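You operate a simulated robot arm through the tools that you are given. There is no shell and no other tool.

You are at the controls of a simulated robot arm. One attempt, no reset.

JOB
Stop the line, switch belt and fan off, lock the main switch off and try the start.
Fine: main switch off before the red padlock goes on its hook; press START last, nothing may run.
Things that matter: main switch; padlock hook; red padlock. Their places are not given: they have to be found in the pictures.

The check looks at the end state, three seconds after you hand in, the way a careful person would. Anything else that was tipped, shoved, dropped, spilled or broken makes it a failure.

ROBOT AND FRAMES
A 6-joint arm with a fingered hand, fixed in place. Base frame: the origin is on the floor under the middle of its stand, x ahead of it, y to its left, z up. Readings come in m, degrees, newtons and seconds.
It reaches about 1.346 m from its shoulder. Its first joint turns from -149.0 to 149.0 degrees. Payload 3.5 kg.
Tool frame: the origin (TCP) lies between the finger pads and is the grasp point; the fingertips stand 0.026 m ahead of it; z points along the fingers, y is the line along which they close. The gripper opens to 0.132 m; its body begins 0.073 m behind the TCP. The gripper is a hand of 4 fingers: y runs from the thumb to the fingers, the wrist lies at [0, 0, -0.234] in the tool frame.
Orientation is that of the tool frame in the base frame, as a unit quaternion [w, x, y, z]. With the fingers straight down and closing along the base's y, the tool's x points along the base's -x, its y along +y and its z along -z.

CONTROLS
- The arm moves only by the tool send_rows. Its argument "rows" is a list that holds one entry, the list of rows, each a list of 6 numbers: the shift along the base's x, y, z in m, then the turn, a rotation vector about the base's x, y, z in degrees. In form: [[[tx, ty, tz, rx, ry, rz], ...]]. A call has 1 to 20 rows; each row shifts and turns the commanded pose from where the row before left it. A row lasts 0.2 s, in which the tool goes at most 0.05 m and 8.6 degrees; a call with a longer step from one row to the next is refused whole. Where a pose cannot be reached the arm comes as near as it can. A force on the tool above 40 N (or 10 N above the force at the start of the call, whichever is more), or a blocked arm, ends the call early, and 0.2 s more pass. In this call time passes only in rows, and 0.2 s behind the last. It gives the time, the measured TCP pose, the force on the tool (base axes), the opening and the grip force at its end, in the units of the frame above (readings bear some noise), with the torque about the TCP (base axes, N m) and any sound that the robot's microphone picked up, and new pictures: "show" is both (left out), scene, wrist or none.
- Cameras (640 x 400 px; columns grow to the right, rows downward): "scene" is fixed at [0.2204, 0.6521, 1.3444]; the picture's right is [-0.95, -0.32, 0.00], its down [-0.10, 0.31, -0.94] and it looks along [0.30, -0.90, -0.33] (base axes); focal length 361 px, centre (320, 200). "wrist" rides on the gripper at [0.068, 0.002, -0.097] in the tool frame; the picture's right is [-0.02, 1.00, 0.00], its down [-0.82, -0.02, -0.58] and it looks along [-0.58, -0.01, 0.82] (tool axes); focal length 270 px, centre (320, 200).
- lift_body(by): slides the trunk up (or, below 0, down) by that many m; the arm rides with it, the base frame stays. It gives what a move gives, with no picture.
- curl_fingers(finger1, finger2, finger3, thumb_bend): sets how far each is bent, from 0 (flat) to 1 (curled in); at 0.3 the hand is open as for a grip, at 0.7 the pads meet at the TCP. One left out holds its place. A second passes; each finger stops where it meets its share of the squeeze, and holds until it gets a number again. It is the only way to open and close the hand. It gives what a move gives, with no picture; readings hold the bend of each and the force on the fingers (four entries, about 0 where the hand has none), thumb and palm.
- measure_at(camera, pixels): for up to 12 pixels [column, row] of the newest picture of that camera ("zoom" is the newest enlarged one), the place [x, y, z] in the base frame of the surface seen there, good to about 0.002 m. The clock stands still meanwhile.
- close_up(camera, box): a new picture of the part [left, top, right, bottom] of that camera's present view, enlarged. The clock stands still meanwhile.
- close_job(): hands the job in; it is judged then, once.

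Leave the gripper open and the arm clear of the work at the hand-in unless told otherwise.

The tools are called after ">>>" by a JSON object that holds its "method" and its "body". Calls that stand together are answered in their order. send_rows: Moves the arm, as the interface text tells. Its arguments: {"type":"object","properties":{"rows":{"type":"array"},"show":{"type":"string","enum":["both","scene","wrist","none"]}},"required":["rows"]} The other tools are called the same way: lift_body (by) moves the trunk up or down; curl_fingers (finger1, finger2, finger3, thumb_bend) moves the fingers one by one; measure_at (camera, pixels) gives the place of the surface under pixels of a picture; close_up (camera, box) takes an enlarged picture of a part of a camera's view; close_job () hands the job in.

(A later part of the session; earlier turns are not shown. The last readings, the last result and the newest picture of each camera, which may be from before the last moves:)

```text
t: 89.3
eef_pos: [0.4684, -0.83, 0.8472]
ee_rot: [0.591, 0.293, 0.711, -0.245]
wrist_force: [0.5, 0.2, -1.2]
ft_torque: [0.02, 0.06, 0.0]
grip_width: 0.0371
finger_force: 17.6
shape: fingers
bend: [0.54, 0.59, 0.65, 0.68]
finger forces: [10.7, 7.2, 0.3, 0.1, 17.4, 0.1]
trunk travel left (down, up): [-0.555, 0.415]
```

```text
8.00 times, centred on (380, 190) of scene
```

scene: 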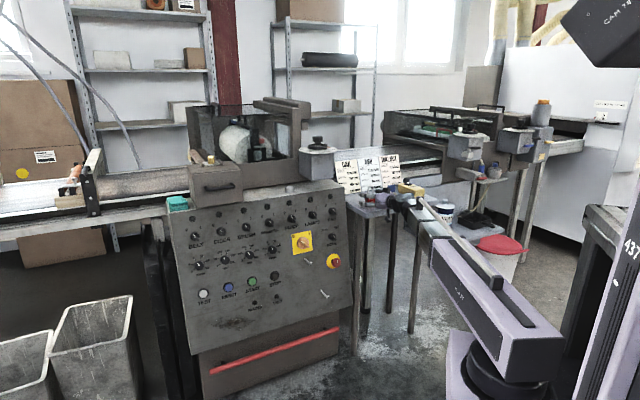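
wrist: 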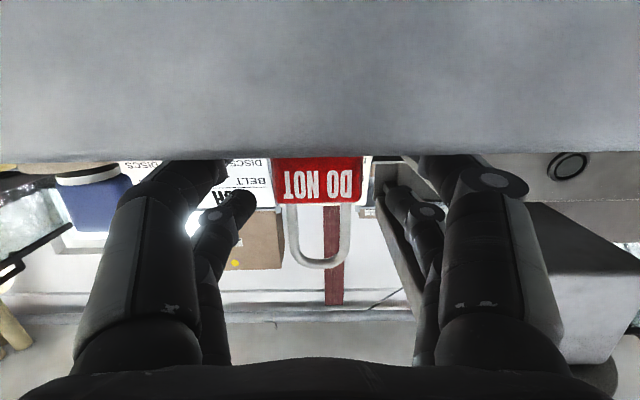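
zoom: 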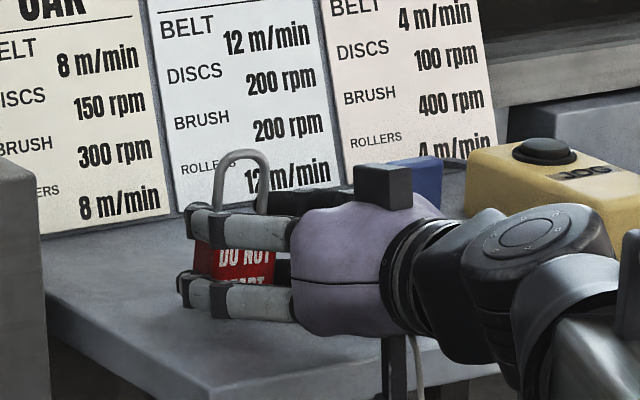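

The lock is held; the thumb has pushed it about 1 cm toward finger1. I'll lift a bit more and look at it in the hand.

>>> {"method": "lift_body", "body": {"by": 0.03}}

>>> {"method": "send_rows", "body": {"rows": [[[0, 0, 0, 0, 0, 0]]]}}

>>> {"method": "close_up", "body": {"camera": "wrist", "box": [200, 90, 440, 240]}}

>>> {"method": "close_up", "body": {"camera": "scene", "box": [340, 155, 420, 205]}}

```text
t: 90.0
eef_pos: [0.4682, -0.8311, 0.8763]
ee_rot: [0.59, 0.294, 0.711, -0.245]
wrist_force: [0.3, 0.0, -1.2]
ft_torque: [0.0, 0.03, 0.03]
grip_width: 0.0371
finger_force: 17.4
shape: fingers
bend: [0.54, 0.59, 0.65, 0.68]
finger forces: [10.7, 7.1, 0.4, 0.1, 17.4, 0.1]
trunk travel left (down, up): [-0.585, 0.385]
```

```text
t: 90.5
eef_pos: [0.4674, -0.8311, 0.877]
ee_rot: [0.59, 0.294, 0.71, -0.246]
wrist_force: [-0.1, -0.2, -1.9]
ft_torque: [-0.01, 0.0, 0.01]
grip_width: 0.0373
finger_force: 18.1
shape: fingers
bend: [0.54, 0.59, 0.65, 0.68]
finger forces: [10.7, 7.2, 0.5, 0.0, 17.2, 0.0]
trunk travel left (down, up): [-0.585, 0.385]
```

scene: 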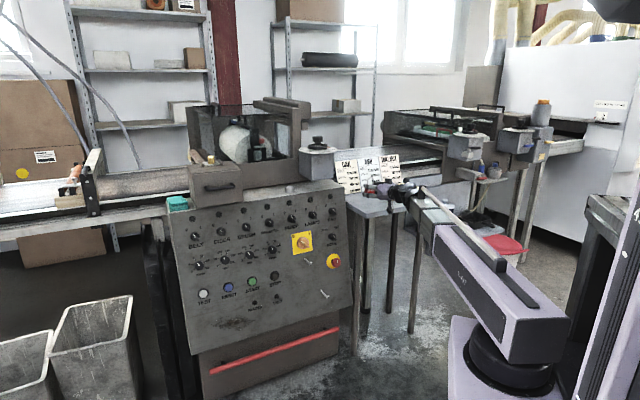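
wrist: 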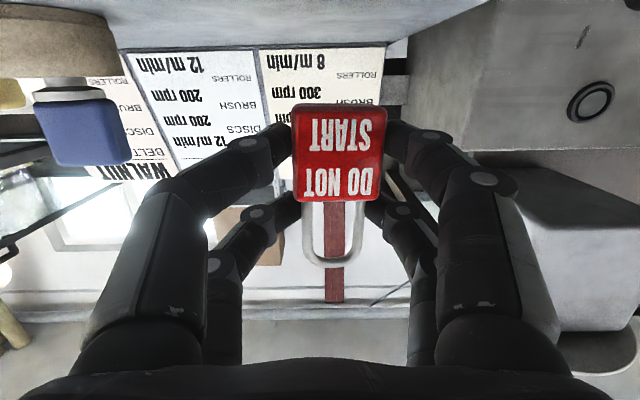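

```text
2.67 times, centred on (320, 165) of wrist
```

zoom: 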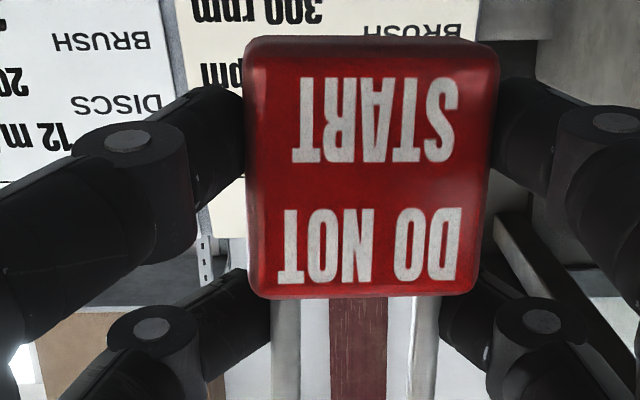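

```text
8.00 times, centred on (380, 180) of scene
```

zoom: 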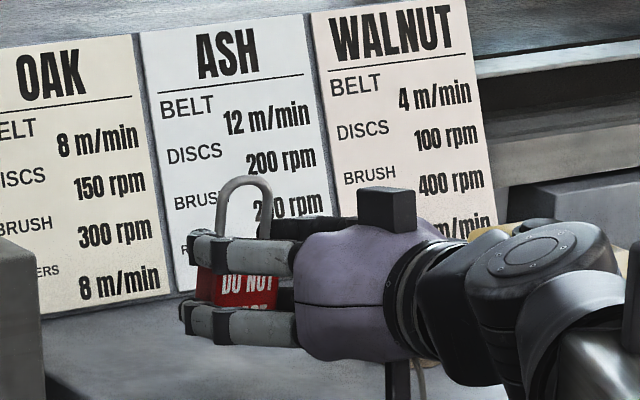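

The lock is clear of the table, nearly upright in the hand. I'll measure lock body and shackle now, to know where the loop is relative to the TCP.

>>> {"method": "close_up", "body": {"camera": "wrist", "box": [260, 90, 420, 290]}}

>>> {"method": "measure_at", "body": {"camera": "zoom", "pixels": [[260, 50], [410, 50], [265, 200], [405, 200], [340, 120], [290, 270], [395, 270], [340, 335], [340, 345], [285, 310], [398, 310], [335, 215]]}}

```text
2.00 times, centred on (340, 190) of wrist
```

zoom: 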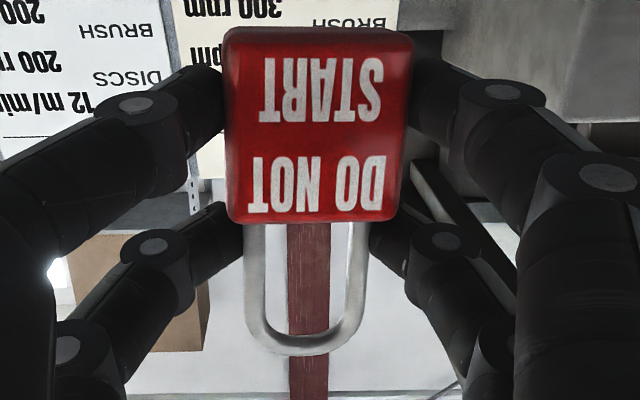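

```text
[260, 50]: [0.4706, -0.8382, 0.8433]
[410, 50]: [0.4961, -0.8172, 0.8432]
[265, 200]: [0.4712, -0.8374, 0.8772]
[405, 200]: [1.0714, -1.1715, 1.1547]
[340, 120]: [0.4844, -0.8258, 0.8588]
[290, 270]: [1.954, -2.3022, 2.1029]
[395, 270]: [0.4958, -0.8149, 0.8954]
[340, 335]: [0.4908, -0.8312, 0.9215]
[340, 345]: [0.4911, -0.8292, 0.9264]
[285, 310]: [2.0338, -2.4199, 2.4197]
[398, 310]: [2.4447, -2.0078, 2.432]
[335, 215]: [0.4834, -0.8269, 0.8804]
```

The loop centre sits about 7.5 mm to the +y side, 24 mm above the TCP and 19 mm ahead of it. The hook rod is at u≈0.065, z≈0.612, with its tip top at 0.624. Now I'll retreat from the table and carry the lock across to in front of the upper hook, still high.

>>> {"method": "send_rows", "body": {"rows": [[[-0.0173, 0.0173, 0, 0, 0, 0], [-0.0173, 0.0173, 0, 0, 0, 0], [-0.0173, 0.0173, 0, 0, 0, 0], [-0.0173, 0.0173, 0, 0, 0, 0], [0.02876, 0.0269, 0, 0, 0, 0], [0.02876, 0.0269, 0, 0, 0, 0], [0.02876, 0.0269, 0, 0, 0, 0], [0.02876, 0.0269, 0, 0, 0, 0], [0.02876, 0.0269, 0, 0, 0, 0], [0.02876, 0.0269, 0, 0, 0, 0], [0.02876, 0.0269, 0, 0, 0, 0], [0.02876, 0.0269, 0, 0, 0, 0]]]}}

```text
t: 93.0
eef_pos: [0.6292, -0.5464, 0.8785]
ee_rot: [0.591, 0.294, 0.709, -0.246]
wrist_force: [-0.7, -0.1, -0.8]
ft_torque: [-0.01, 0.04, -0.03]
grip_width: 0.0367
finger_force: 18.1
shape: fingers
bend: [0.54, 0.59, 0.65, 0.68]
finger forces: [10.8, 7.0, 0.4, 0.0, 17.2, 0.0]
trunk travel left (down, up): [-0.585, 0.385]
```

scene: 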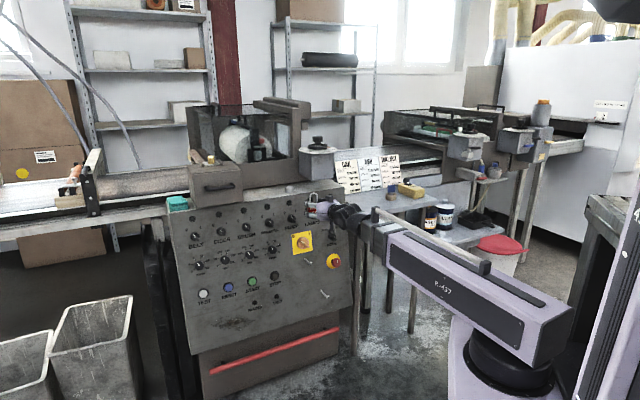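
wrist: 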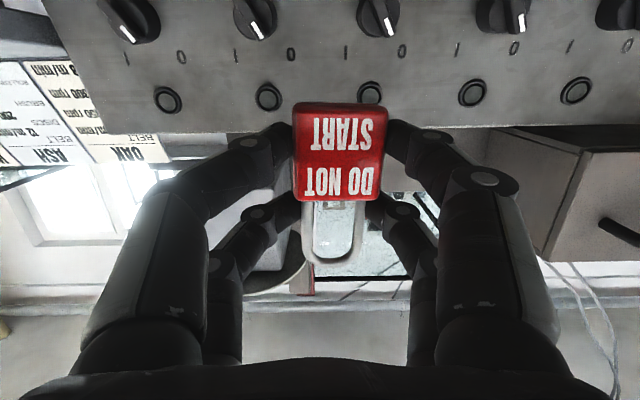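

The lock is steady. Lowering 0.25 m, then checking clearances before the last part.

>>> {"method": "lift_body", "body": {"by": -0.25}}

>>> {"method": "send_rows", "body": {"rows": [[[0, 0, 0, 0, 0, 0]]]}}

>>> {"method": "close_up", "body": {"camera": "scene", "box": [270, 220, 350, 290]}}

>>> {"method": "close_up", "body": {"camera": "wrist", "box": [220, 60, 420, 290]}}

```text
t: 95.6
eef_pos: [0.628, -0.5465, 0.628]
ee_rot: [0.591, 0.293, 0.711, -0.245]
wrist_force: [0.4, 0.1, -1.2]
ft_torque: [-0.01, 0.01, 0.01]
grip_width: 0.0371
finger_force: 18.0
shape: fingers
bend: [0.54, 0.59, 0.65, 0.68]
finger forces: [10.7, 7.2, 0.4, 0.0, 17.3, 0.0]
trunk travel left (down, up): [-0.335, 0.635]
```

```text
t: 96.0
eef_pos: [0.6279, -0.5462, 0.6272]
ee_rot: [0.591, 0.293, 0.71, -0.245]
wrist_force: [-0.9, 1.6, -1.4]
ft_torque: [0.01, 0.05, 0.02]
grip_width: 0.0373
finger_force: 18.2
shape: fingers
bend: [0.54, 0.59, 0.65, 0.68]
finger forces: [10.8, 7.1, 0.4, 0.0, 17.3, 0.0]
trunk travel left (down, up): [-0.335, 0.635]
```

scene: 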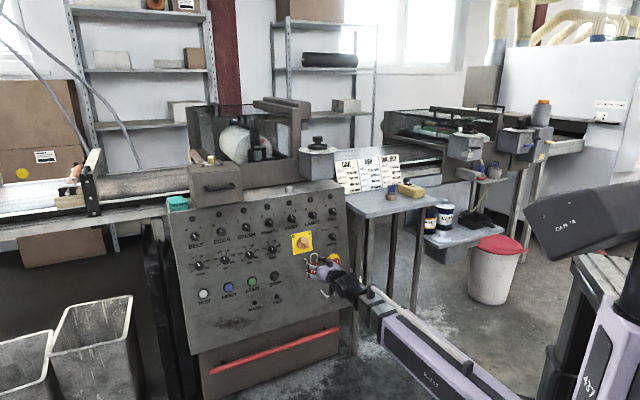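
wrist: 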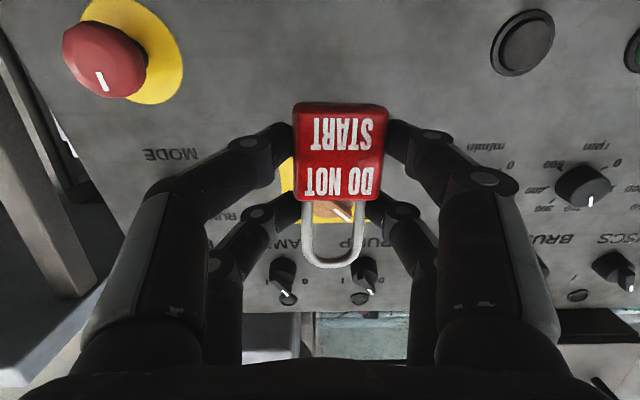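

```text
5.71 times, centred on (310, 255) of scene
```

zoom: 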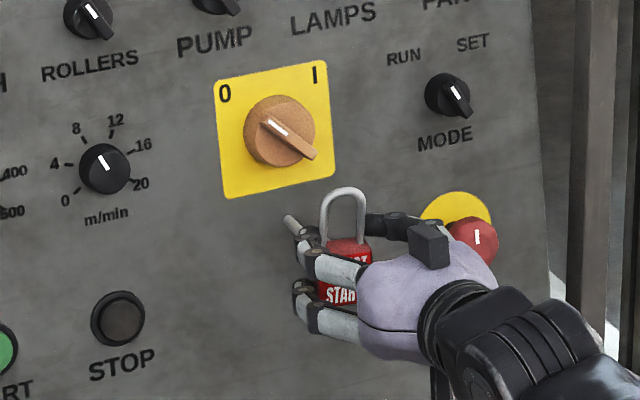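

```text
1.74 times, centred on (320, 175) of wrist
```

zoom: 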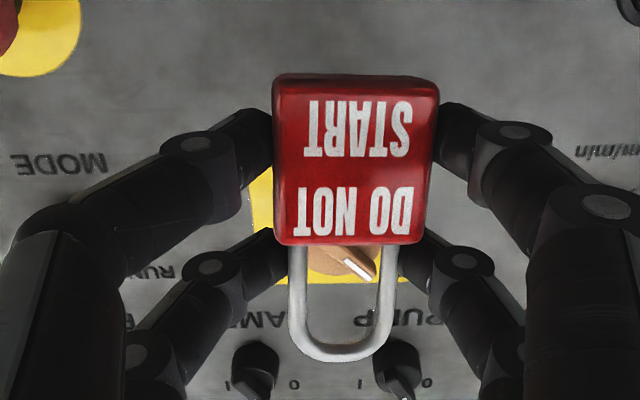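

The scene view shows main switch on 0 and the lock in front of the hook. I'll measure the shackle from the scene camera as a cross-check.

>>> {"method": "close_up", "body": {"camera": "scene", "box": [295, 240, 345, 275]}}

>>> {"method": "measure_at", "body": {"camera": "zoom", "pixels": [[320, 115], [340, 105], [364, 135], [296, 140], [298, 180], [364, 170], [320, 230], [345, 215], [240, 165], [260, 180], [220, 150]]}}

```text
11.43 times, centred on (320, 258) of scene
```

zoom: 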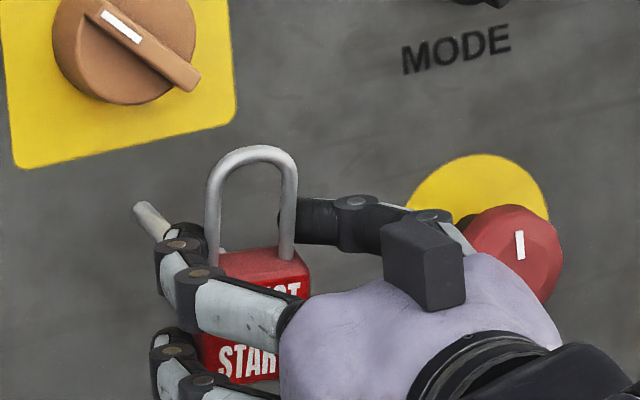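

```text
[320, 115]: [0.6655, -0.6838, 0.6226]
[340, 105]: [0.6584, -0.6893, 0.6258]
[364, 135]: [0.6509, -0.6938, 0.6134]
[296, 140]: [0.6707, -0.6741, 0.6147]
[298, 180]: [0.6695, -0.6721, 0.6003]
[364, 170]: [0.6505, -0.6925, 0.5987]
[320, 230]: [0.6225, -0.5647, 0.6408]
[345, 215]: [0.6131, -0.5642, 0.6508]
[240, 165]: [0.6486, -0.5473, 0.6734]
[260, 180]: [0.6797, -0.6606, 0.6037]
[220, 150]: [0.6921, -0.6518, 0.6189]
```

Now I'll measure on the shackle pixels visible in this zoom: arch at (252,152), legs at (212,215) and (287,230), body top at (262,265).

>>> {"method": "measure_at", "body": {"camera": "zoom", "pixels": [[252, 152], [213, 200], [211, 235], [289, 200], [286, 245], [255, 262], [285, 270], [225, 265], [150, 215], [165, 235], [250, 165]]}}

```text
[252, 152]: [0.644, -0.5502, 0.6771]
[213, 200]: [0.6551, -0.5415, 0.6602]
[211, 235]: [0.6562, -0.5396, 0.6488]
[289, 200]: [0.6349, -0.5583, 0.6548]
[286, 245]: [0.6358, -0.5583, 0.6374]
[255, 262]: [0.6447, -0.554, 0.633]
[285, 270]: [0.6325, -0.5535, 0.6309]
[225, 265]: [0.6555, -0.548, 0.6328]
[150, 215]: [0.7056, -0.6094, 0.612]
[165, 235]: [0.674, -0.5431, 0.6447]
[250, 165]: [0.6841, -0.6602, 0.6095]
```

The two measurements agree: loop centre u≈0.0654, matching the hook (0.065). I'll lower 35 mm so the hook height falls mid-loop, then ease forward.

>>> {"method": "lift_body", "body": {"by": -0.035}}

>>> {"method": "send_rows", "body": {"rows": [[[0.004, -0.004, 0, 0, 0, 0], [0.004, -0.004, 0, 0, 0, 0]]]}}

>>> {"method": "close_up", "body": {"camera": "scene", "box": [290, 240, 340, 275]}}

>>> {"method": "close_up", "body": {"camera": "wrist", "box": [240, 120, 400, 280]}}

```text
t: 96.8
eef_pos: [0.629, -0.5468, 0.593]
ee_rot: [0.592, 0.293, 0.71, -0.245]
wrist_force: [0.0, 0.3, -0.9]
ft_torque: [-0.01, 0.06, -0.07]
grip_width: 0.0374
finger_force: 17.7
shape: fingers
bend: [0.54, 0.59, 0.65, 0.68]
finger forces: [10.8, 7.2, 0.5, 0.0, 17.3, 0.0]
trunk travel left (down, up): [-0.3, 0.67]
```

```text
t: 97.4
eef_pos: [0.6376, -0.5546, 0.5924]
ee_rot: [0.591, 0.293, 0.71, -0.246]
wrist_force: [-1.0, 0.9, -1.8]
ft_torque: [0.0, 0.01, 0.01]
grip_width: 0.0372
finger_force: 17.6
shape: fingers
bend: [0.54, 0.59, 0.65, 0.68]
finger forces: [10.8, 7.1, 0.4, 0.0, 17.2, 0.0]
trunk travel left (down, up): [-0.3, 0.67]
```

scene: 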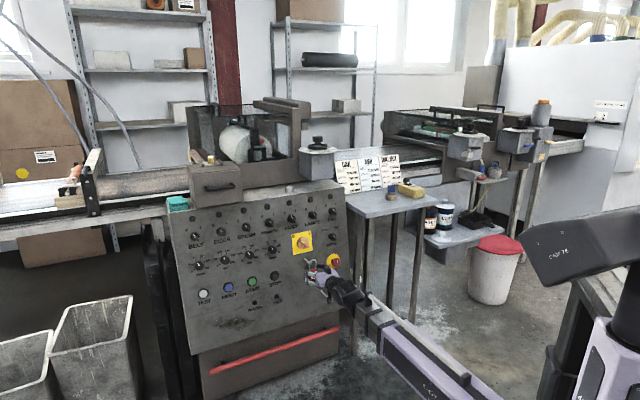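
wrist: 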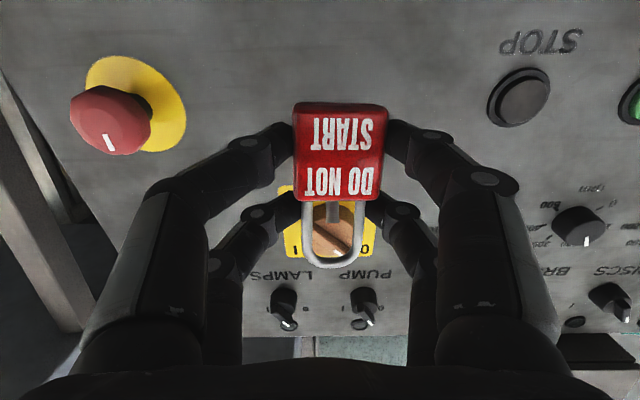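

```text
11.43 times, centred on (315, 258) of scene
```

zoom: 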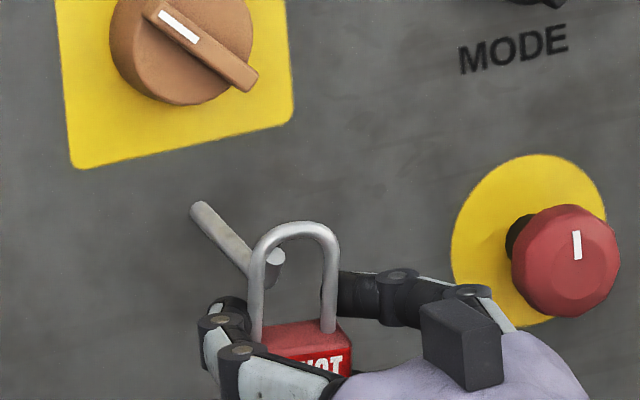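

```text
2.50 times, centred on (320, 200) of wrist
```

zoom: 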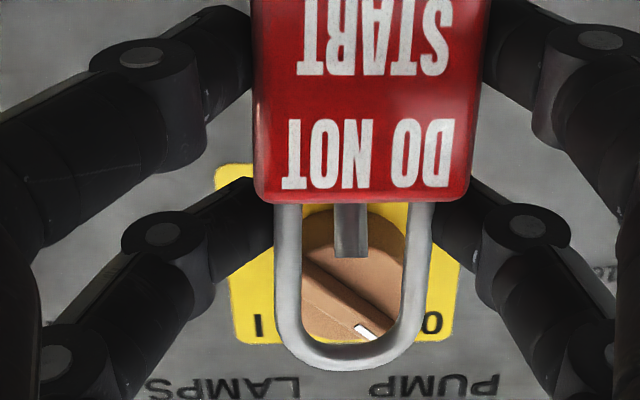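

The hook's upright tip is visible, centred inside the shackle loop at (352,230) in the zoom. Advancing further with small steps.

>>> {"method": "send_rows", "body": {"rows": [[[0.006, -0.006, 0, 0, 0, 0], [0.006, -0.006, 0, 0, 0, 0], [0.006, -0.006, 0, 0, 0, 0]]]}}

>>> {"method": "close_up", "body": {"camera": "scene", "box": [290, 240, 340, 275]}}

>>> {"method": "close_up", "body": {"camera": "wrist", "box": [240, 120, 400, 280]}}

```text
t: 98.2
eef_pos: [0.656, -0.5736, 0.5923]
ee_rot: [0.591, 0.294, 0.71, -0.246]
wrist_force: [-0.4, 0.3, -1.1]
ft_torque: [0.0, 0.04, -0.01]
grip_width: 0.0371
finger_force: 17.2
shape: fingers
bend: [0.54, 0.59, 0.65, 0.68]
finger forces: [10.8, 7.1, 0.5, 0.0, 17.2, 0.0]
trunk travel left (down, up): [-0.3, 0.67]
```

scene: 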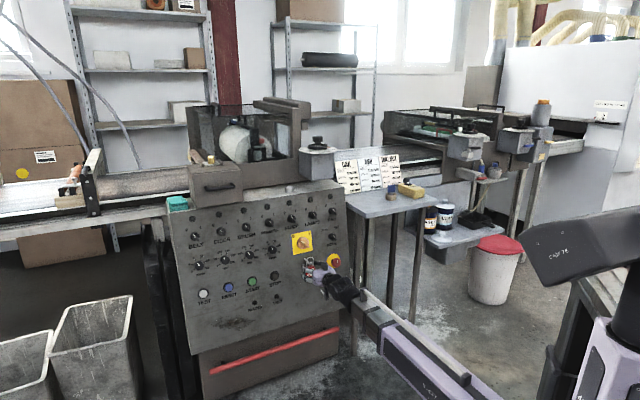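
wrist: 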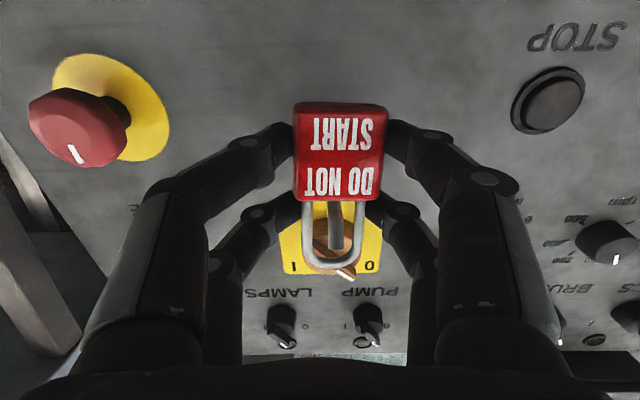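

```text
11.43 times, centred on (315, 258) of scene
```

zoom: 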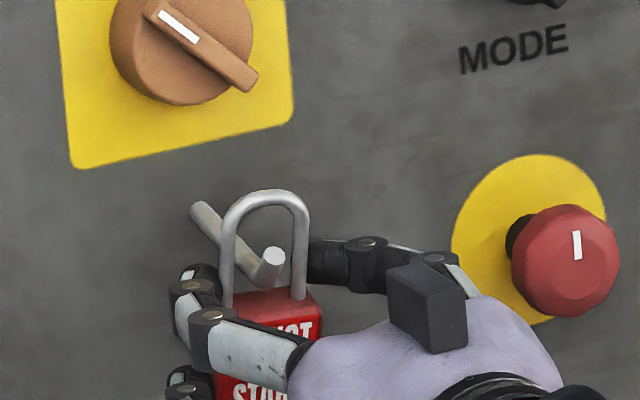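

```text
2.50 times, centred on (320, 200) of wrist
```

zoom: 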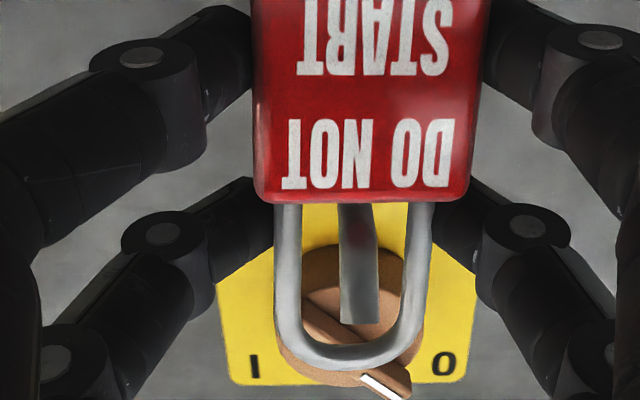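

The shackle has just passed the tip with no contact. Going on about 22 mm so that it hangs mid-rod.

>>> {"method": "send_rows", "body": {"rows": [[[0.005, -0.005, 0, 0, 0, 0], [0.005, -0.005, 0, 0, 0, 0], [0.005, -0.005, 0, 0, 0, 0]]]}}

>>> {"method": "close_up", "body": {"camera": "scene", "box": [290, 240, 340, 275]}}

>>> {"method": "close_up", "body": {"camera": "wrist", "box": [240, 120, 400, 280]}}

```text
t: 99.0
eef_pos: [0.6691, -0.5877, 0.5918]
ee_rot: [0.591, 0.294, 0.71, -0.246]
wrist_force: [-0.5, -0.6, -0.8]
ft_torque: [0.04, 0.0, 0.01]
grip_width: 0.0371
finger_force: 17.9
shape: fingers
bend: [0.54, 0.59, 0.65, 0.68]
finger forces: [10.8, 7.1, 0.4, 0.0, 17.5, 0.0]
trunk travel left (down, up): [-0.3, 0.67]
```

scene: 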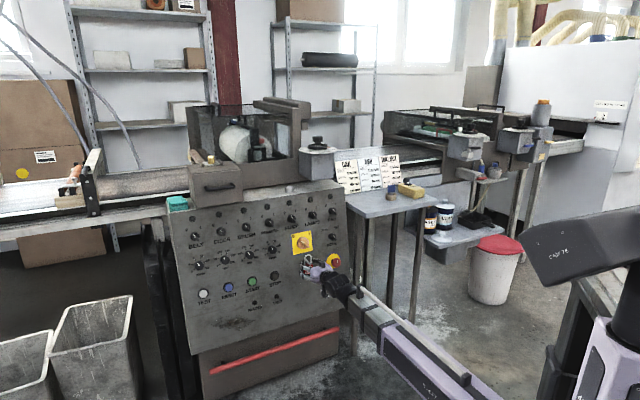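
wrist: 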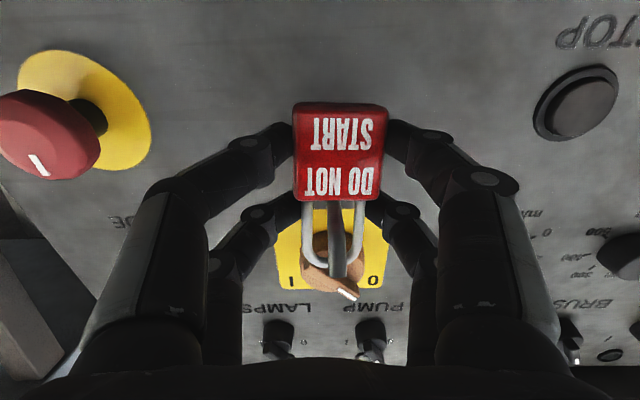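

```text
11.43 times, centred on (315, 258) of scene
```

zoom: 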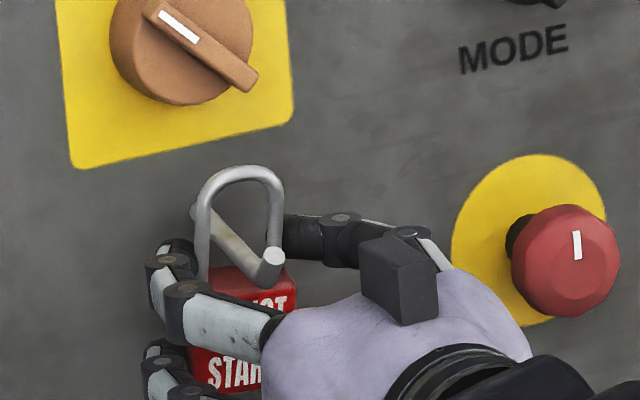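

```text
2.50 times, centred on (320, 200) of wrist
```

zoom: 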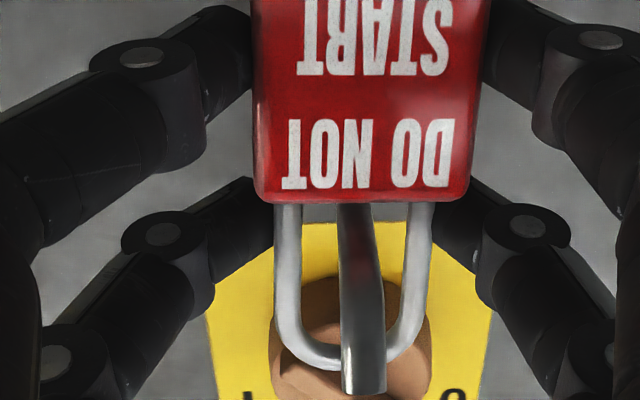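

The shackle is now behind the hook's tip. Lowering so the arch settles on the rod, 15 mm first.

>>> {"method": "lift_body", "body": {"by": -0.015}}

>>> {"method": "lift_body", "body": {"by": -0.002}}

>>> {"method": "close_up", "body": {"camera": "scene", "box": [290, 240, 340, 275]}}

```text
t: 99.7
eef_pos: [0.6694, -0.5873, 0.5782]
ee_rot: [0.592, 0.294, 0.709, -0.246]
wrist_force: [0.5, -0.8, -1.1]
ft_torque: [-0.01, 0.0, 0.02]
grip_width: 0.0368
finger_force: 17.7
shape: fingers
bend: [0.54, 0.59, 0.65, 0.68]
finger forces: [10.9, 7.1, 0.3, 0.1, 17.3, 0.1]
trunk travel left (down, up): [-0.285, 0.685]
```

```text
t: 100.2
eef_pos: [0.6697, -0.5877, 0.5759]
ee_rot: [0.591, 0.293, 0.71, -0.246]
wrist_force: [-0.4, 0.5, -1.0]
ft_torque: [-0.01, 0.0, 0.02]
grip_width: 0.0372
finger_force: 18.0
shape: fingers
bend: [0.54, 0.59, 0.65, 0.68]
finger forces: [10.8, 7.0, 0.3, 0.0, 17.3, 0.0]
trunk travel left (down, up): [-0.283, 0.687]
```

```text
11.43 times, centred on (315, 258) of scene
```

zoom: 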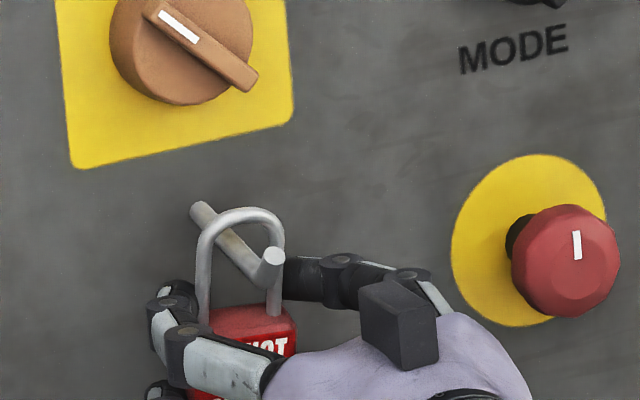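

The arch is nearly on the rod and the weight is still in the hand (−1 N). Lowering 2 mm at a time.

>>> {"method": "lift_body", "body": {"by": -0.003}}

>>> {"method": "lift_body", "body": {"by": -0.002}}

>>> {"method": "lift_body", "body": {"by": -0.002}}

>>> {"method": "close_up", "body": {"camera": "scene", "box": [290, 240, 340, 275]}}

```text
t: 100.7
eef_pos: [0.6699, -0.5869, 0.5717]
ee_rot: [0.591, 0.293, 0.71, -0.245]
wrist_force: [0.4, 0.2, -1.3]
ft_torque: [0.01, 0.05, 0.0]
grip_width: 0.0373
finger_force: 17.7
shape: fingers
bend: [0.54, 0.59, 0.65, 0.68]
finger forces: [10.8, 7.1, 0.4, 0.0, 17.3, 0.0]
trunk travel left (down, up): [-0.28, 0.69]
```

```text
t: 101.2
eef_pos: [0.6695, -0.587, 0.5714]
ee_rot: [0.591, 0.294, 0.71, -0.246]
wrist_force: [0.5, 0.7, -0.8]
ft_torque: [0.0, 0.07, 0.02]
grip_width: 0.0372
finger_force: 17.7
shape: fingers
bend: [0.54, 0.59, 0.65, 0.68]
finger forces: [10.8, 7.0, 0.4, 0.0, 17.3, 0.1]
trunk travel left (down, up): [-0.278, 0.692]
```

```text
t: 101.7
eef_pos: [0.6708, -0.5875, 0.57]
ee_rot: [0.591, 0.293, 0.71, -0.246]
wrist_force: [0.3, -0.8, 3.6]
ft_torque: [-0.01, -0.04, 0.03]
grip_width: 0.0372
finger_force: 18.0
shape: fingers
bend: [0.54, 0.59, 0.65, 0.68]
finger forces: [10.8, 8.1, 0.4, 0.0, 17.5, 0.0]
trunk travel left (down, up): [-0.276, 0.694]
```

```text
11.43 times, centred on (315, 258) of scene
```

zoom: 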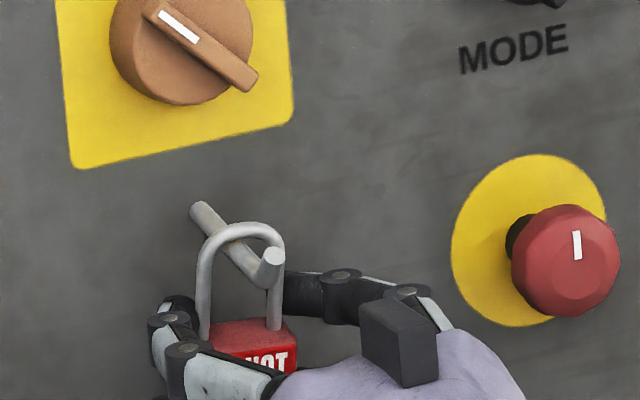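

The wrist force rose to +3.6 N: the shackle is resting on the rod. I'll release in small, balanced steps so the lock doesn't swing.

>>> {"method": "curl_fingers", "body": {"finger1": 0.53, "finger2": 0.56, "finger3": 0.62, "thumb_bend": 0.665}}

>>> {"method": "curl_fingers", "body": {"finger1": 0.5, "finger2": 0.5, "finger3": 0.57, "thumb_bend": 0.62}}

>>> {"method": "close_up", "body": {"camera": "scene", "box": [290, 240, 340, 275]}}

>>> {"method": "close_up", "body": {"camera": "wrist", "box": [220, 80, 420, 290]}}

```text
t: 102.7
eef_pos: [0.6697, -0.5873, 0.5683]
ee_rot: [0.592, 0.293, 0.71, -0.246]
wrist_force: [-1.5, -1.0, 2.7]
ft_torque: [-0.02, -0.12, -0.05]
grip_width: 0.04
finger_force: 3.6
shape: fingers
bend: [0.52, 0.56, 0.62, 0.65]
finger forces: [1.1, 4.2, 0.0, 0.1, 2.6, 0.0]
trunk travel left (down, up): [-0.276, 0.694]
```

```text
t: 103.7
eef_pos: [0.6689, -0.5879, 0.5682]
ee_rot: [0.591, 0.293, 0.71, -0.245]
wrist_force: [0.2, 0.1, 0.5]
ft_torque: [-0.02, 0.02, -0.04]
grip_width: 0.0455
finger_force: 0.0
shape: fingers
bend: [0.5, 0.5, 0.56, 0.62]
finger forces: [0.0, 0.1, 0.1, 0.0, 0.0, 0.0]
trunk travel left (down, up): [-0.276, 0.694]
```

```text
11.43 times, centred on (315, 258) of scene
```

zoom: 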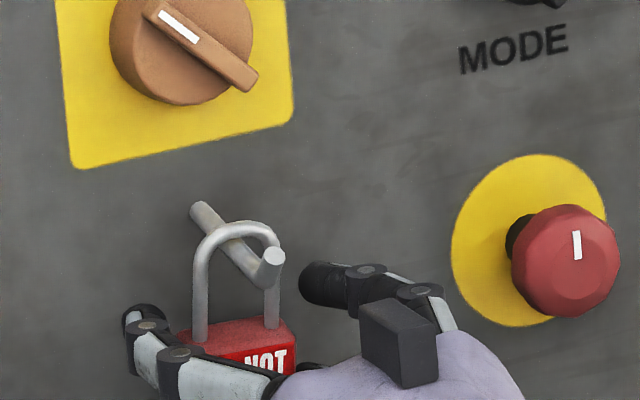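

```text
1.90 times, centred on (320, 185) of wrist
```

zoom: 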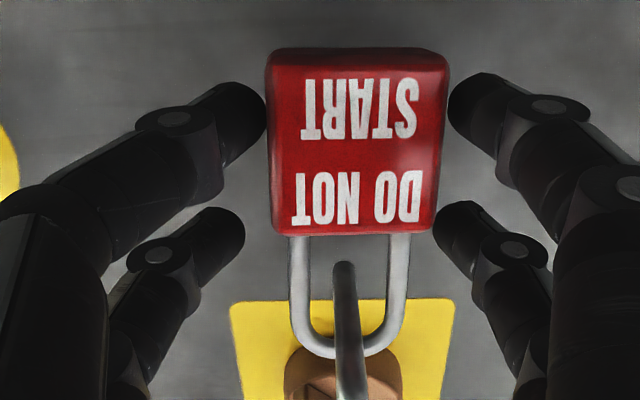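

The lock hangs freely on the hook with gaps on both sides. Opening a bit more and backing straight out slowly.

>>> {"method": "curl_fingers", "body": {"finger1": 0.45, "finger2": 0.45, "finger3": 0.5, "thumb_bend": 0.52}}

>>> {"method": "send_rows", "body": {"rows": [[[-0.005, 0.005, 0, 0, 0, 0], [-0.006, 0.006, 0, 0, 0, 0], [-0.008, 0.008, 0, 0, 0, 0], [-0.01, 0.01, 0, 0, 0, 0], [-0.01, 0.01, 0, 0, 0, 0]]]}}

>>> {"method": "close_up", "body": {"camera": "scene", "box": [270, 225, 350, 285]}}

```text
t: 104.7
eef_pos: [0.6696, -0.588, 0.5683]
ee_rot: [0.591, 0.294, 0.71, -0.246]
wrist_force: [-0.6, 0.2, 0.4]
ft_torque: [0.04, -0.02, -0.02]
grip_width: 0.0702
finger_force: 0.0
shape: fingers
bend: [0.45, 0.45, 0.5, 0.52]
finger forces: [0.1, 0.0, 0.1, 0.1, 0.0, 0.0]
trunk travel left (down, up): [-0.276, 0.694]
```

```text
t: 105.9
eef_pos: [0.631, -0.5478, 0.5693]
ee_rot: [0.591, 0.293, 0.71, -0.246]
wrist_force: [-0.2, 0.1, 0.0]
ft_torque: [0.01, 0.01, -0.03]
grip_width: 0.0702
finger_force: 0.0
shape: fingers
bend: [0.45, 0.45, 0.5, 0.52]
finger forces: [0.0, 0.1, 0.0, 0.0, 0.0, 0.0]
trunk travel left (down, up): [-0.276, 0.694]
```

scene: 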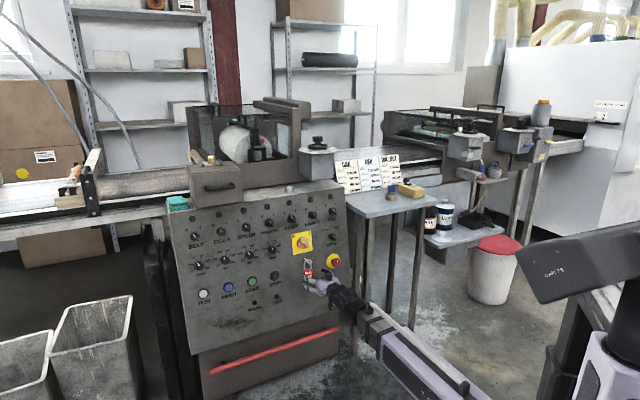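
wrist: 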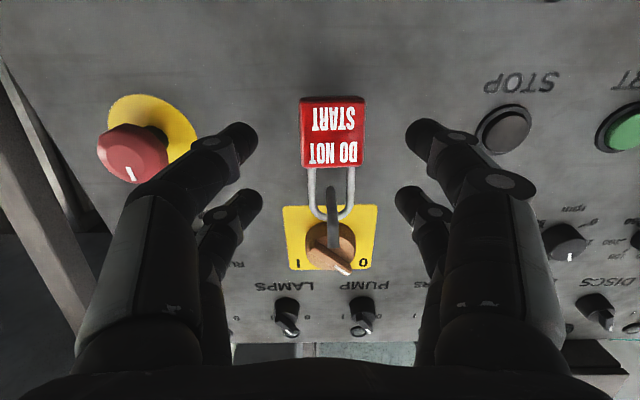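

```text
6.67 times, centred on (310, 255) of scene
```

zoom: 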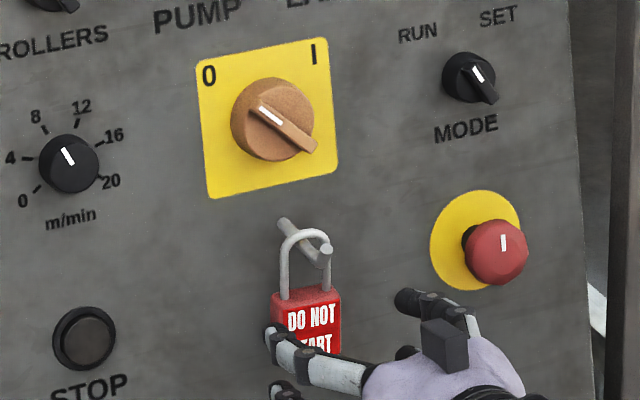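

The red padlock hangs on its hook behind the upright tip, with main switch on 0. Last step is START, at about (0.868, −0.452, 0.561). I'll slide left and set the pressing shape there.

>>> {"method": "send_rows", "body": {"rows": [[[0.0314, 0.0354, 0, 0, 0, 0], [0.0334, 0.0334, 0, 0, 0, 0], [0.0334, 0.0334, 0, 0, 0, 0], [0.0334, 0.0334, 0, 0, 0, 0], [0.0334, 0.0334, 0, 0, 0, 0]]], "show": "none"}}

>>> {"method": "curl_fingers", "body": {"finger1": 0.7, "finger2": 0.0, "finger3": 1.0, "thumb_bend": 0.7}}

>>> {"method": "lift_body", "body": {"by": 0.0135}}

>>> {"method": "send_rows", "body": {"rows": [[[0, 0, 0, 0, 0, 0]]]}}

>>> {"method": "close_up", "body": {"camera": "wrist", "box": [220, 60, 420, 200]}}

```text
t: 107.1
eef_pos: [0.7966, -0.3801, 0.5681]
ee_rot: [0.592, 0.293, 0.71, -0.245]
wrist_force: [0.3, -0.2, 1.0]
ft_torque: [0.03, -0.01, 0.0]
grip_width: 0.0709
finger_force: 0.0
shape: fingers
bend: [0.45, 0.45, 0.5, 0.52]
finger forces: [0.0, 0.1, 0.0, 0.0, 0.0, 0.0]
trunk travel left (down, up): [-0.276, 0.694]
```

```text
t: 108.1
eef_pos: [0.7957, -0.3808, 0.5697]
ee_rot: [0.592, 0.293, 0.709, -0.246]
wrist_force: [-0.2, 0.2, -1.1]
ft_torque: [0.0, -0.01, 0.01]
grip_width: 0.0016
finger_force: 0.0
shape: fingers
bend: [0.7, 0.0, 1.0, 0.7]
finger forces: [0.0, 0.0, 0.0, 0.1, 0.1, 0.1]
trunk travel left (down, up): [-0.276, 0.694]
```

```text
t: 108.7
eef_pos: [0.7973, -0.3814, 0.5829]
ee_rot: [0.592, 0.293, 0.71, -0.245]
wrist_force: [0.9, 0.0, 0.5]
ft_torque: [0.0, -0.01, -0.01]
grip_width: 0.0014
finger_force: 0.2
shape: fingers
bend: [0.7, 0.0, 1.0, 0.7]
finger forces: [0.0, 0.0, 0.0, 0.0, 0.0, 0.0]
trunk travel left (down, up): [-0.289, 0.681]
```

```text
t: 109.1
eef_pos: [0.7964, -0.381, 0.5822]
ee_rot: [0.592, 0.293, 0.709, -0.246]
wrist_force: [0.7, 0.4, 0.2]
ft_torque: [0.01, -0.01, -0.03]
grip_width: 0.0012
finger_force: 0.0
shape: fingers
bend: [0.7, 0.0, 1.0, 0.7]
finger forces: [0.0, 0.0, 0.1, 0.1, 0.0, 0.1]
trunk travel left (down, up): [-0.289, 0.681]
```

scene: 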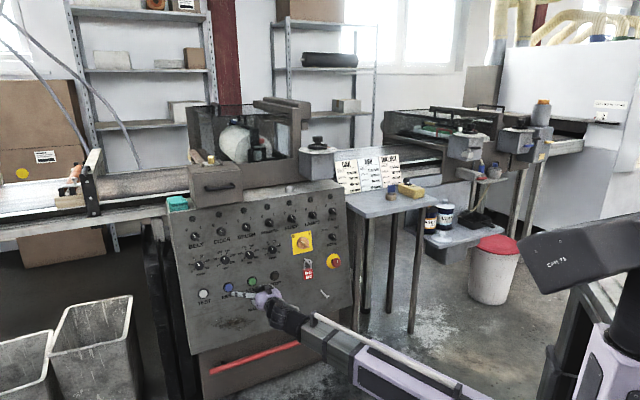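
wrist: 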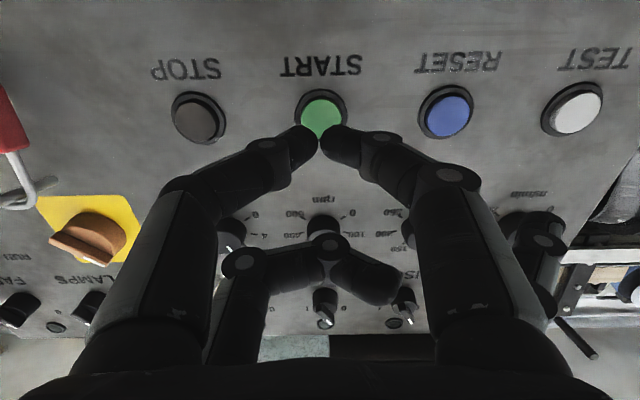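

```text
2.86 times, centred on (320, 130) of wrist
```

zoom: 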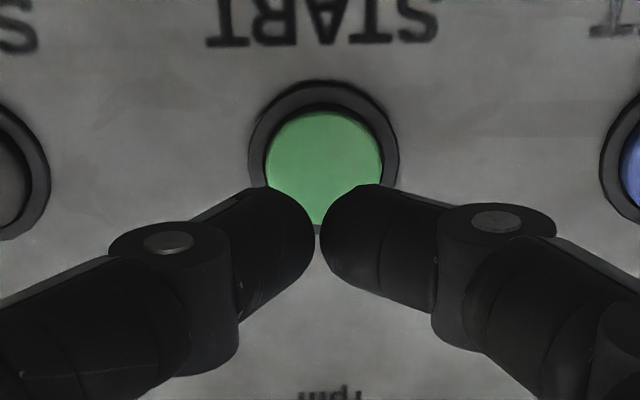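

START is straight ahead of the pinch. I'll measure its cap and check the hanging padlock in an enlarged view.

>>> {"method": "measure_at", "body": {"camera": "zoom", "pixels": [[323, 160], [280, 160], [365, 160], [323, 125], [323, 190]]}}

>>> {"method": "close_up", "body": {"camera": "scene", "box": [270, 225, 350, 285]}}

```text
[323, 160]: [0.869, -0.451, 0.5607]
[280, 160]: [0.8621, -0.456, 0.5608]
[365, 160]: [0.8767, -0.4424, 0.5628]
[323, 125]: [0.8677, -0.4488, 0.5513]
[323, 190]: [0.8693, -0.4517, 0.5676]
```

```text
6.67 times, centred on (310, 255) of scene
```

zoom: 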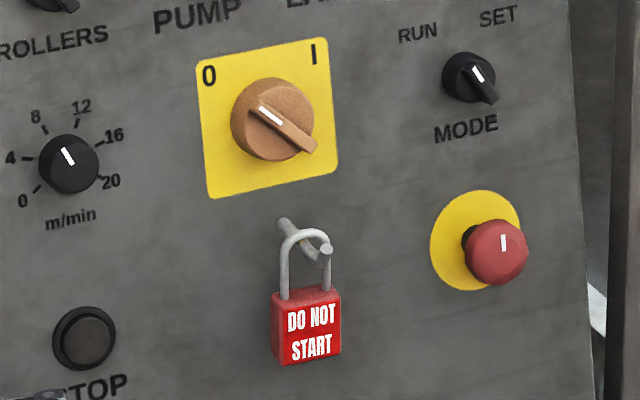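

The padlock hangs properly and START's cap centre is (0.869, −0.451, 0.5605). Approaching to just short of contact.

>>> {"method": "send_rows", "body": {"rows": [[[0.0186, -0.0158, 0, 0, 0, 0], [0.0172, -0.0172, 0, 0, 0, 0], [0.0172, -0.0172, 0, 0, 0, 0], [0.0018, -0.0018, 0, 0, 0, 0], [0.0018, -0.0018, 0, 0, 0, 0]]], "show": "wrist"}}

```text
t: 110.3
eef_pos: [0.8539, -0.4349, 0.5826]
ee_rot: [0.592, 0.293, 0.709, -0.246]
wrist_force: [0.0, 1.0, 0.0]
ft_torque: [0.0, 0.0, 0.02]
grip_width: 0.0015
finger_force: 0.5
shape: fingers
bend: [0.7, 0.0, 1.0, 0.7]
finger forces: [0.5, 0.1, 0.0, 0.0, 0.1, 0.0]
trunk travel left (down, up): [-0.289, 0.681]
```

wrist: 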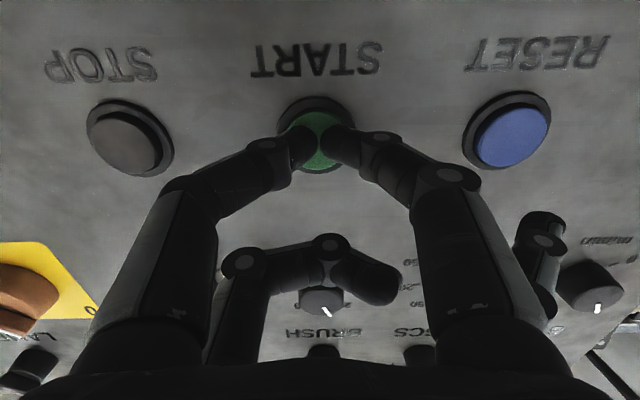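

The tips just touch START (0.5 N). Pressing in small steps, listening for the click.

>>> {"method": "send_rows", "body": {"rows": [[[0.0015, -0.0015, 0, 0, 0, 0], [0.0015, -0.0015, 0, 0, 0, 0], [0.0012, -0.0012, 0, 0, 0, 0]]], "show": "wrist"}}

```text
t: 111.1
eef_pos: [0.8564, -0.4386, 0.5833]
ee_rot: [0.591, 0.294, 0.709, -0.246]
wrist_force: [-8.6, 6.8, -0.4]
ft_torque: [0.12, 0.23, -0.04]
grip_width: 0.0
finger_force: 5.4
shape: fingers
bend: [0.7, 0.0, 1.0, 0.7]
finger forces: [4.0, 0.0, 0.0, 0.0, 7.1, 0.0]
trunk travel left (down, up): [-0.289, 0.681]
heard: click
```

wrist: 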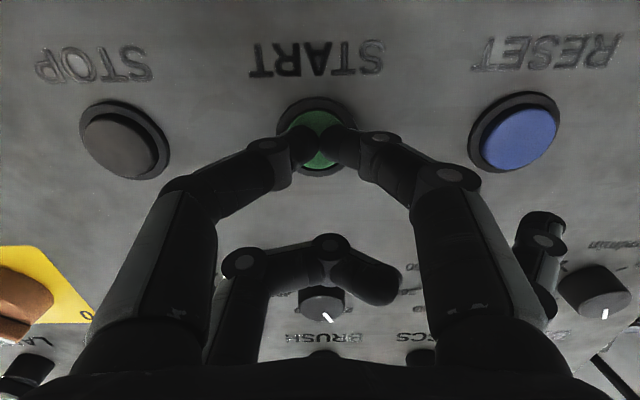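

START clicked at about 11 N. Retreating, then opening the hand and checking all lamps.

>>> {"method": "send_rows", "body": {"rows": [[[-0.008, 0.008, 0, 0, 0, 0], [-0.015, 0.015, 0, 0, 0, 0], [-0.02, 0.02, 0, 0, 0, 0], [-0.02, 0.02, 0, 0, 0, 0]]], "show": "none"}}

>>> {"method": "curl_fingers", "body": {"finger1": 0.3, "finger2": 0.3, "finger3": 0.3, "thumb_bend": 0.3}}

>>> {"method": "send_rows", "body": {"rows": [[[0, 0, 0, 0, 0, 0]]]}}

>>> {"method": "close_up", "body": {"camera": "scene", "box": [160, 180, 360, 320]}}

```text
t: 112.1
eef_pos: [0.7945, -0.3752, 0.5846]
ee_rot: [0.592, 0.294, 0.709, -0.247]
wrist_force: [0.5, -0.9, 0.8]
ft_torque: [-0.02, 0.04, -0.01]
grip_width: 0.0011
finger_force: 0.1
shape: fingers
bend: [0.7, 0.0, 1.0, 0.7]
finger forces: [0.0, 0.1, 0.0, 0.0, 0.1, 0.0]
trunk travel left (down, up): [-0.289, 0.681]
```

```text
t: 113.1
eef_pos: [0.7945, -0.3755, 0.5834]
ee_rot: [0.592, 0.293, 0.709, -0.246]
wrist_force: [-0.5, -0.2, 0.3]
ft_torque: [0.01, -0.01, -0.01]
grip_width: 0.1323
finger_force: 0.0
shape: fingers
bend: [0.3, 0.3, 0.3, 0.3]
finger forces: [0.0, 0.0, 0.1, 0.0, 0.0, 0.0]
trunk travel left (down, up): [-0.289, 0.681]
```

```text
t: 113.5
eef_pos: [0.7956, -0.3748, 0.583]
ee_rot: [0.592, 0.294, 0.709, -0.247]
wrist_force: [-1.0, 0.2, -0.7]
ft_torque: [-0.02, 0.03, 0.04]
grip_width: 0.1325
finger_force: 0.0
shape: fingers
bend: [0.3, 0.3, 0.3, 0.3]
finger forces: [0.0, 0.1, 0.1, 0.0, 0.1, 0.1]
trunk travel left (down, up): [-0.289, 0.681]
```

scene: 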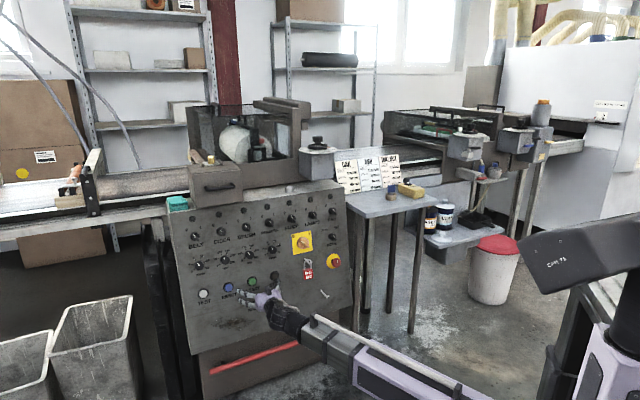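
wrist: 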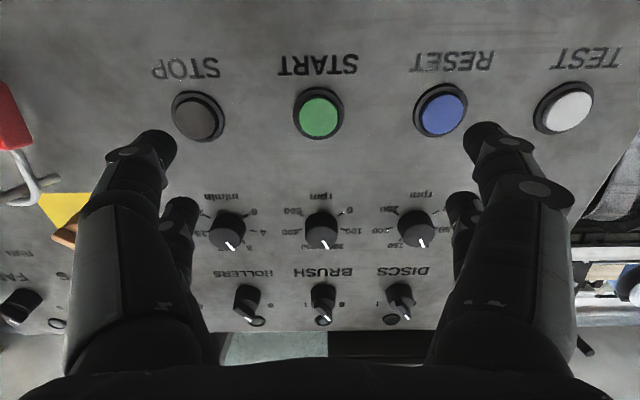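

```text
2.86 times, centred on (260, 250) of scene
```

zoom: 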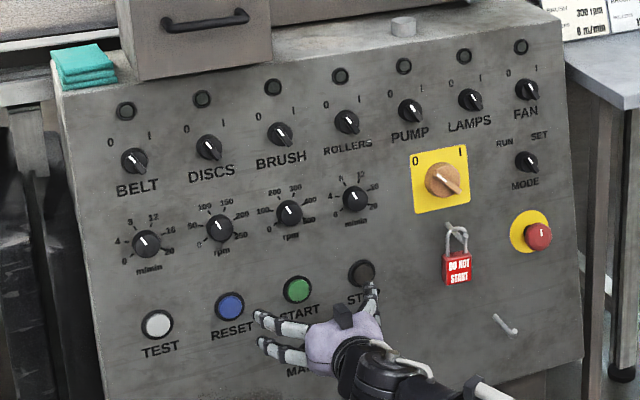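

All lamps are dark and nothing started. I'll move the open hand back and up, clear of the work, then take a final look.

>>> {"method": "send_rows", "body": {"rows": [[[0.0, 0.03, 0, 0, 0, 0], [0.0, 0.03, 0, 0, 0, 0], [0.0, 0.03, 0, 0, 0, 0], [0.0, 0.03, 0, 0, 0, 0], [0.0, 0.03, 0, 0, 0, 0]]], "show": "none"}}

>>> {"method": "lift_body", "body": {"by": 0.55}}

>>> {"method": "send_rows", "body": {"rows": [[[0, 0, 0, 0, 0, 0]]]}}

>>> {"method": "close_up", "body": {"camera": "scene", "box": [160, 180, 360, 320]}}

>>> {"method": "close_up", "body": {"camera": "scene", "box": [290, 225, 350, 285]}}

```text
t: 114.7
eef_pos: [0.795, -0.2248, 0.5827]
ee_rot: [0.592, 0.293, 0.71, -0.246]
wrist_force: [-0.5, -0.5, 0.3]
ft_torque: [0.01, -0.02, 0.04]
grip_width: 0.1324
finger_force: 0.1
shape: fingers
bend: [0.3, 0.3, 0.3, 0.3]
finger forces: [0.0, 0.1, 0.0, 0.1, 0.0, 0.0]
trunk travel left (down, up): [-0.289, 0.681]
```

```text
refused: 0.55 is not a number from -0.4 to 0.4
```

```text
t: 115.1
eef_pos: [0.7949, -0.2253, 0.5822]
ee_rot: [0.592, 0.294, 0.709, -0.246]
wrist_force: [0.1, 0.4, 0.7]
ft_torque: [0.01, 0.0, 0.01]
grip_width: 0.1327
finger_force: 0.1
shape: fingers
bend: [0.3, 0.3, 0.3, 0.3]
finger forces: [0.0, 0.1, 0.1, 0.1, 0.1, 0.0]
trunk travel left (down, up): [-0.289, 0.681]
```

scene: 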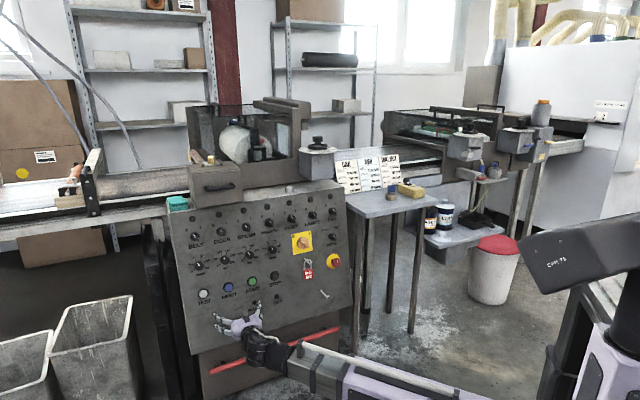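
wrist: 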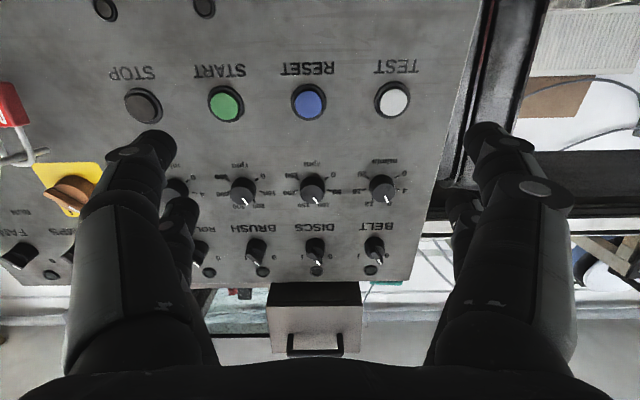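

```text
2.86 times, centred on (260, 250) of scene
```

zoom: 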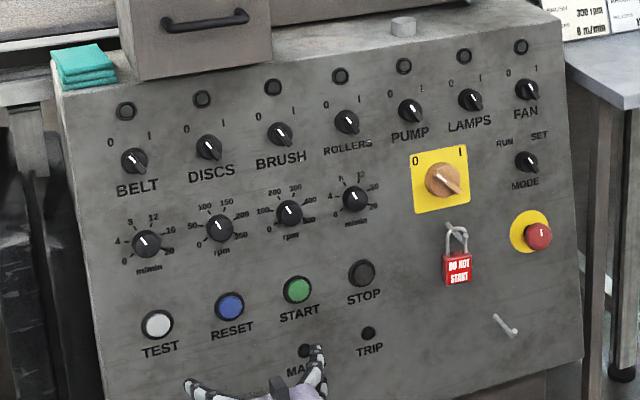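

```text
6.67 times, centred on (320, 255) of scene
```

zoom: 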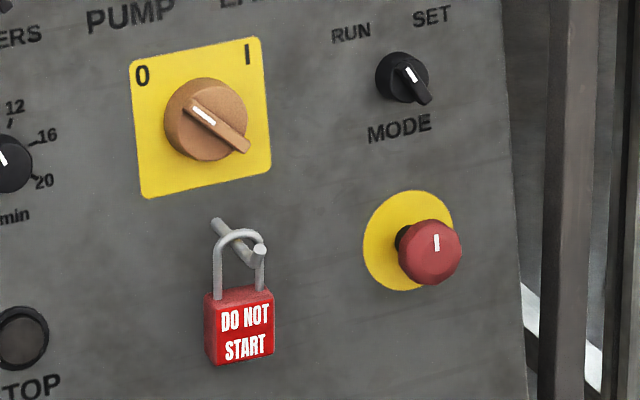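

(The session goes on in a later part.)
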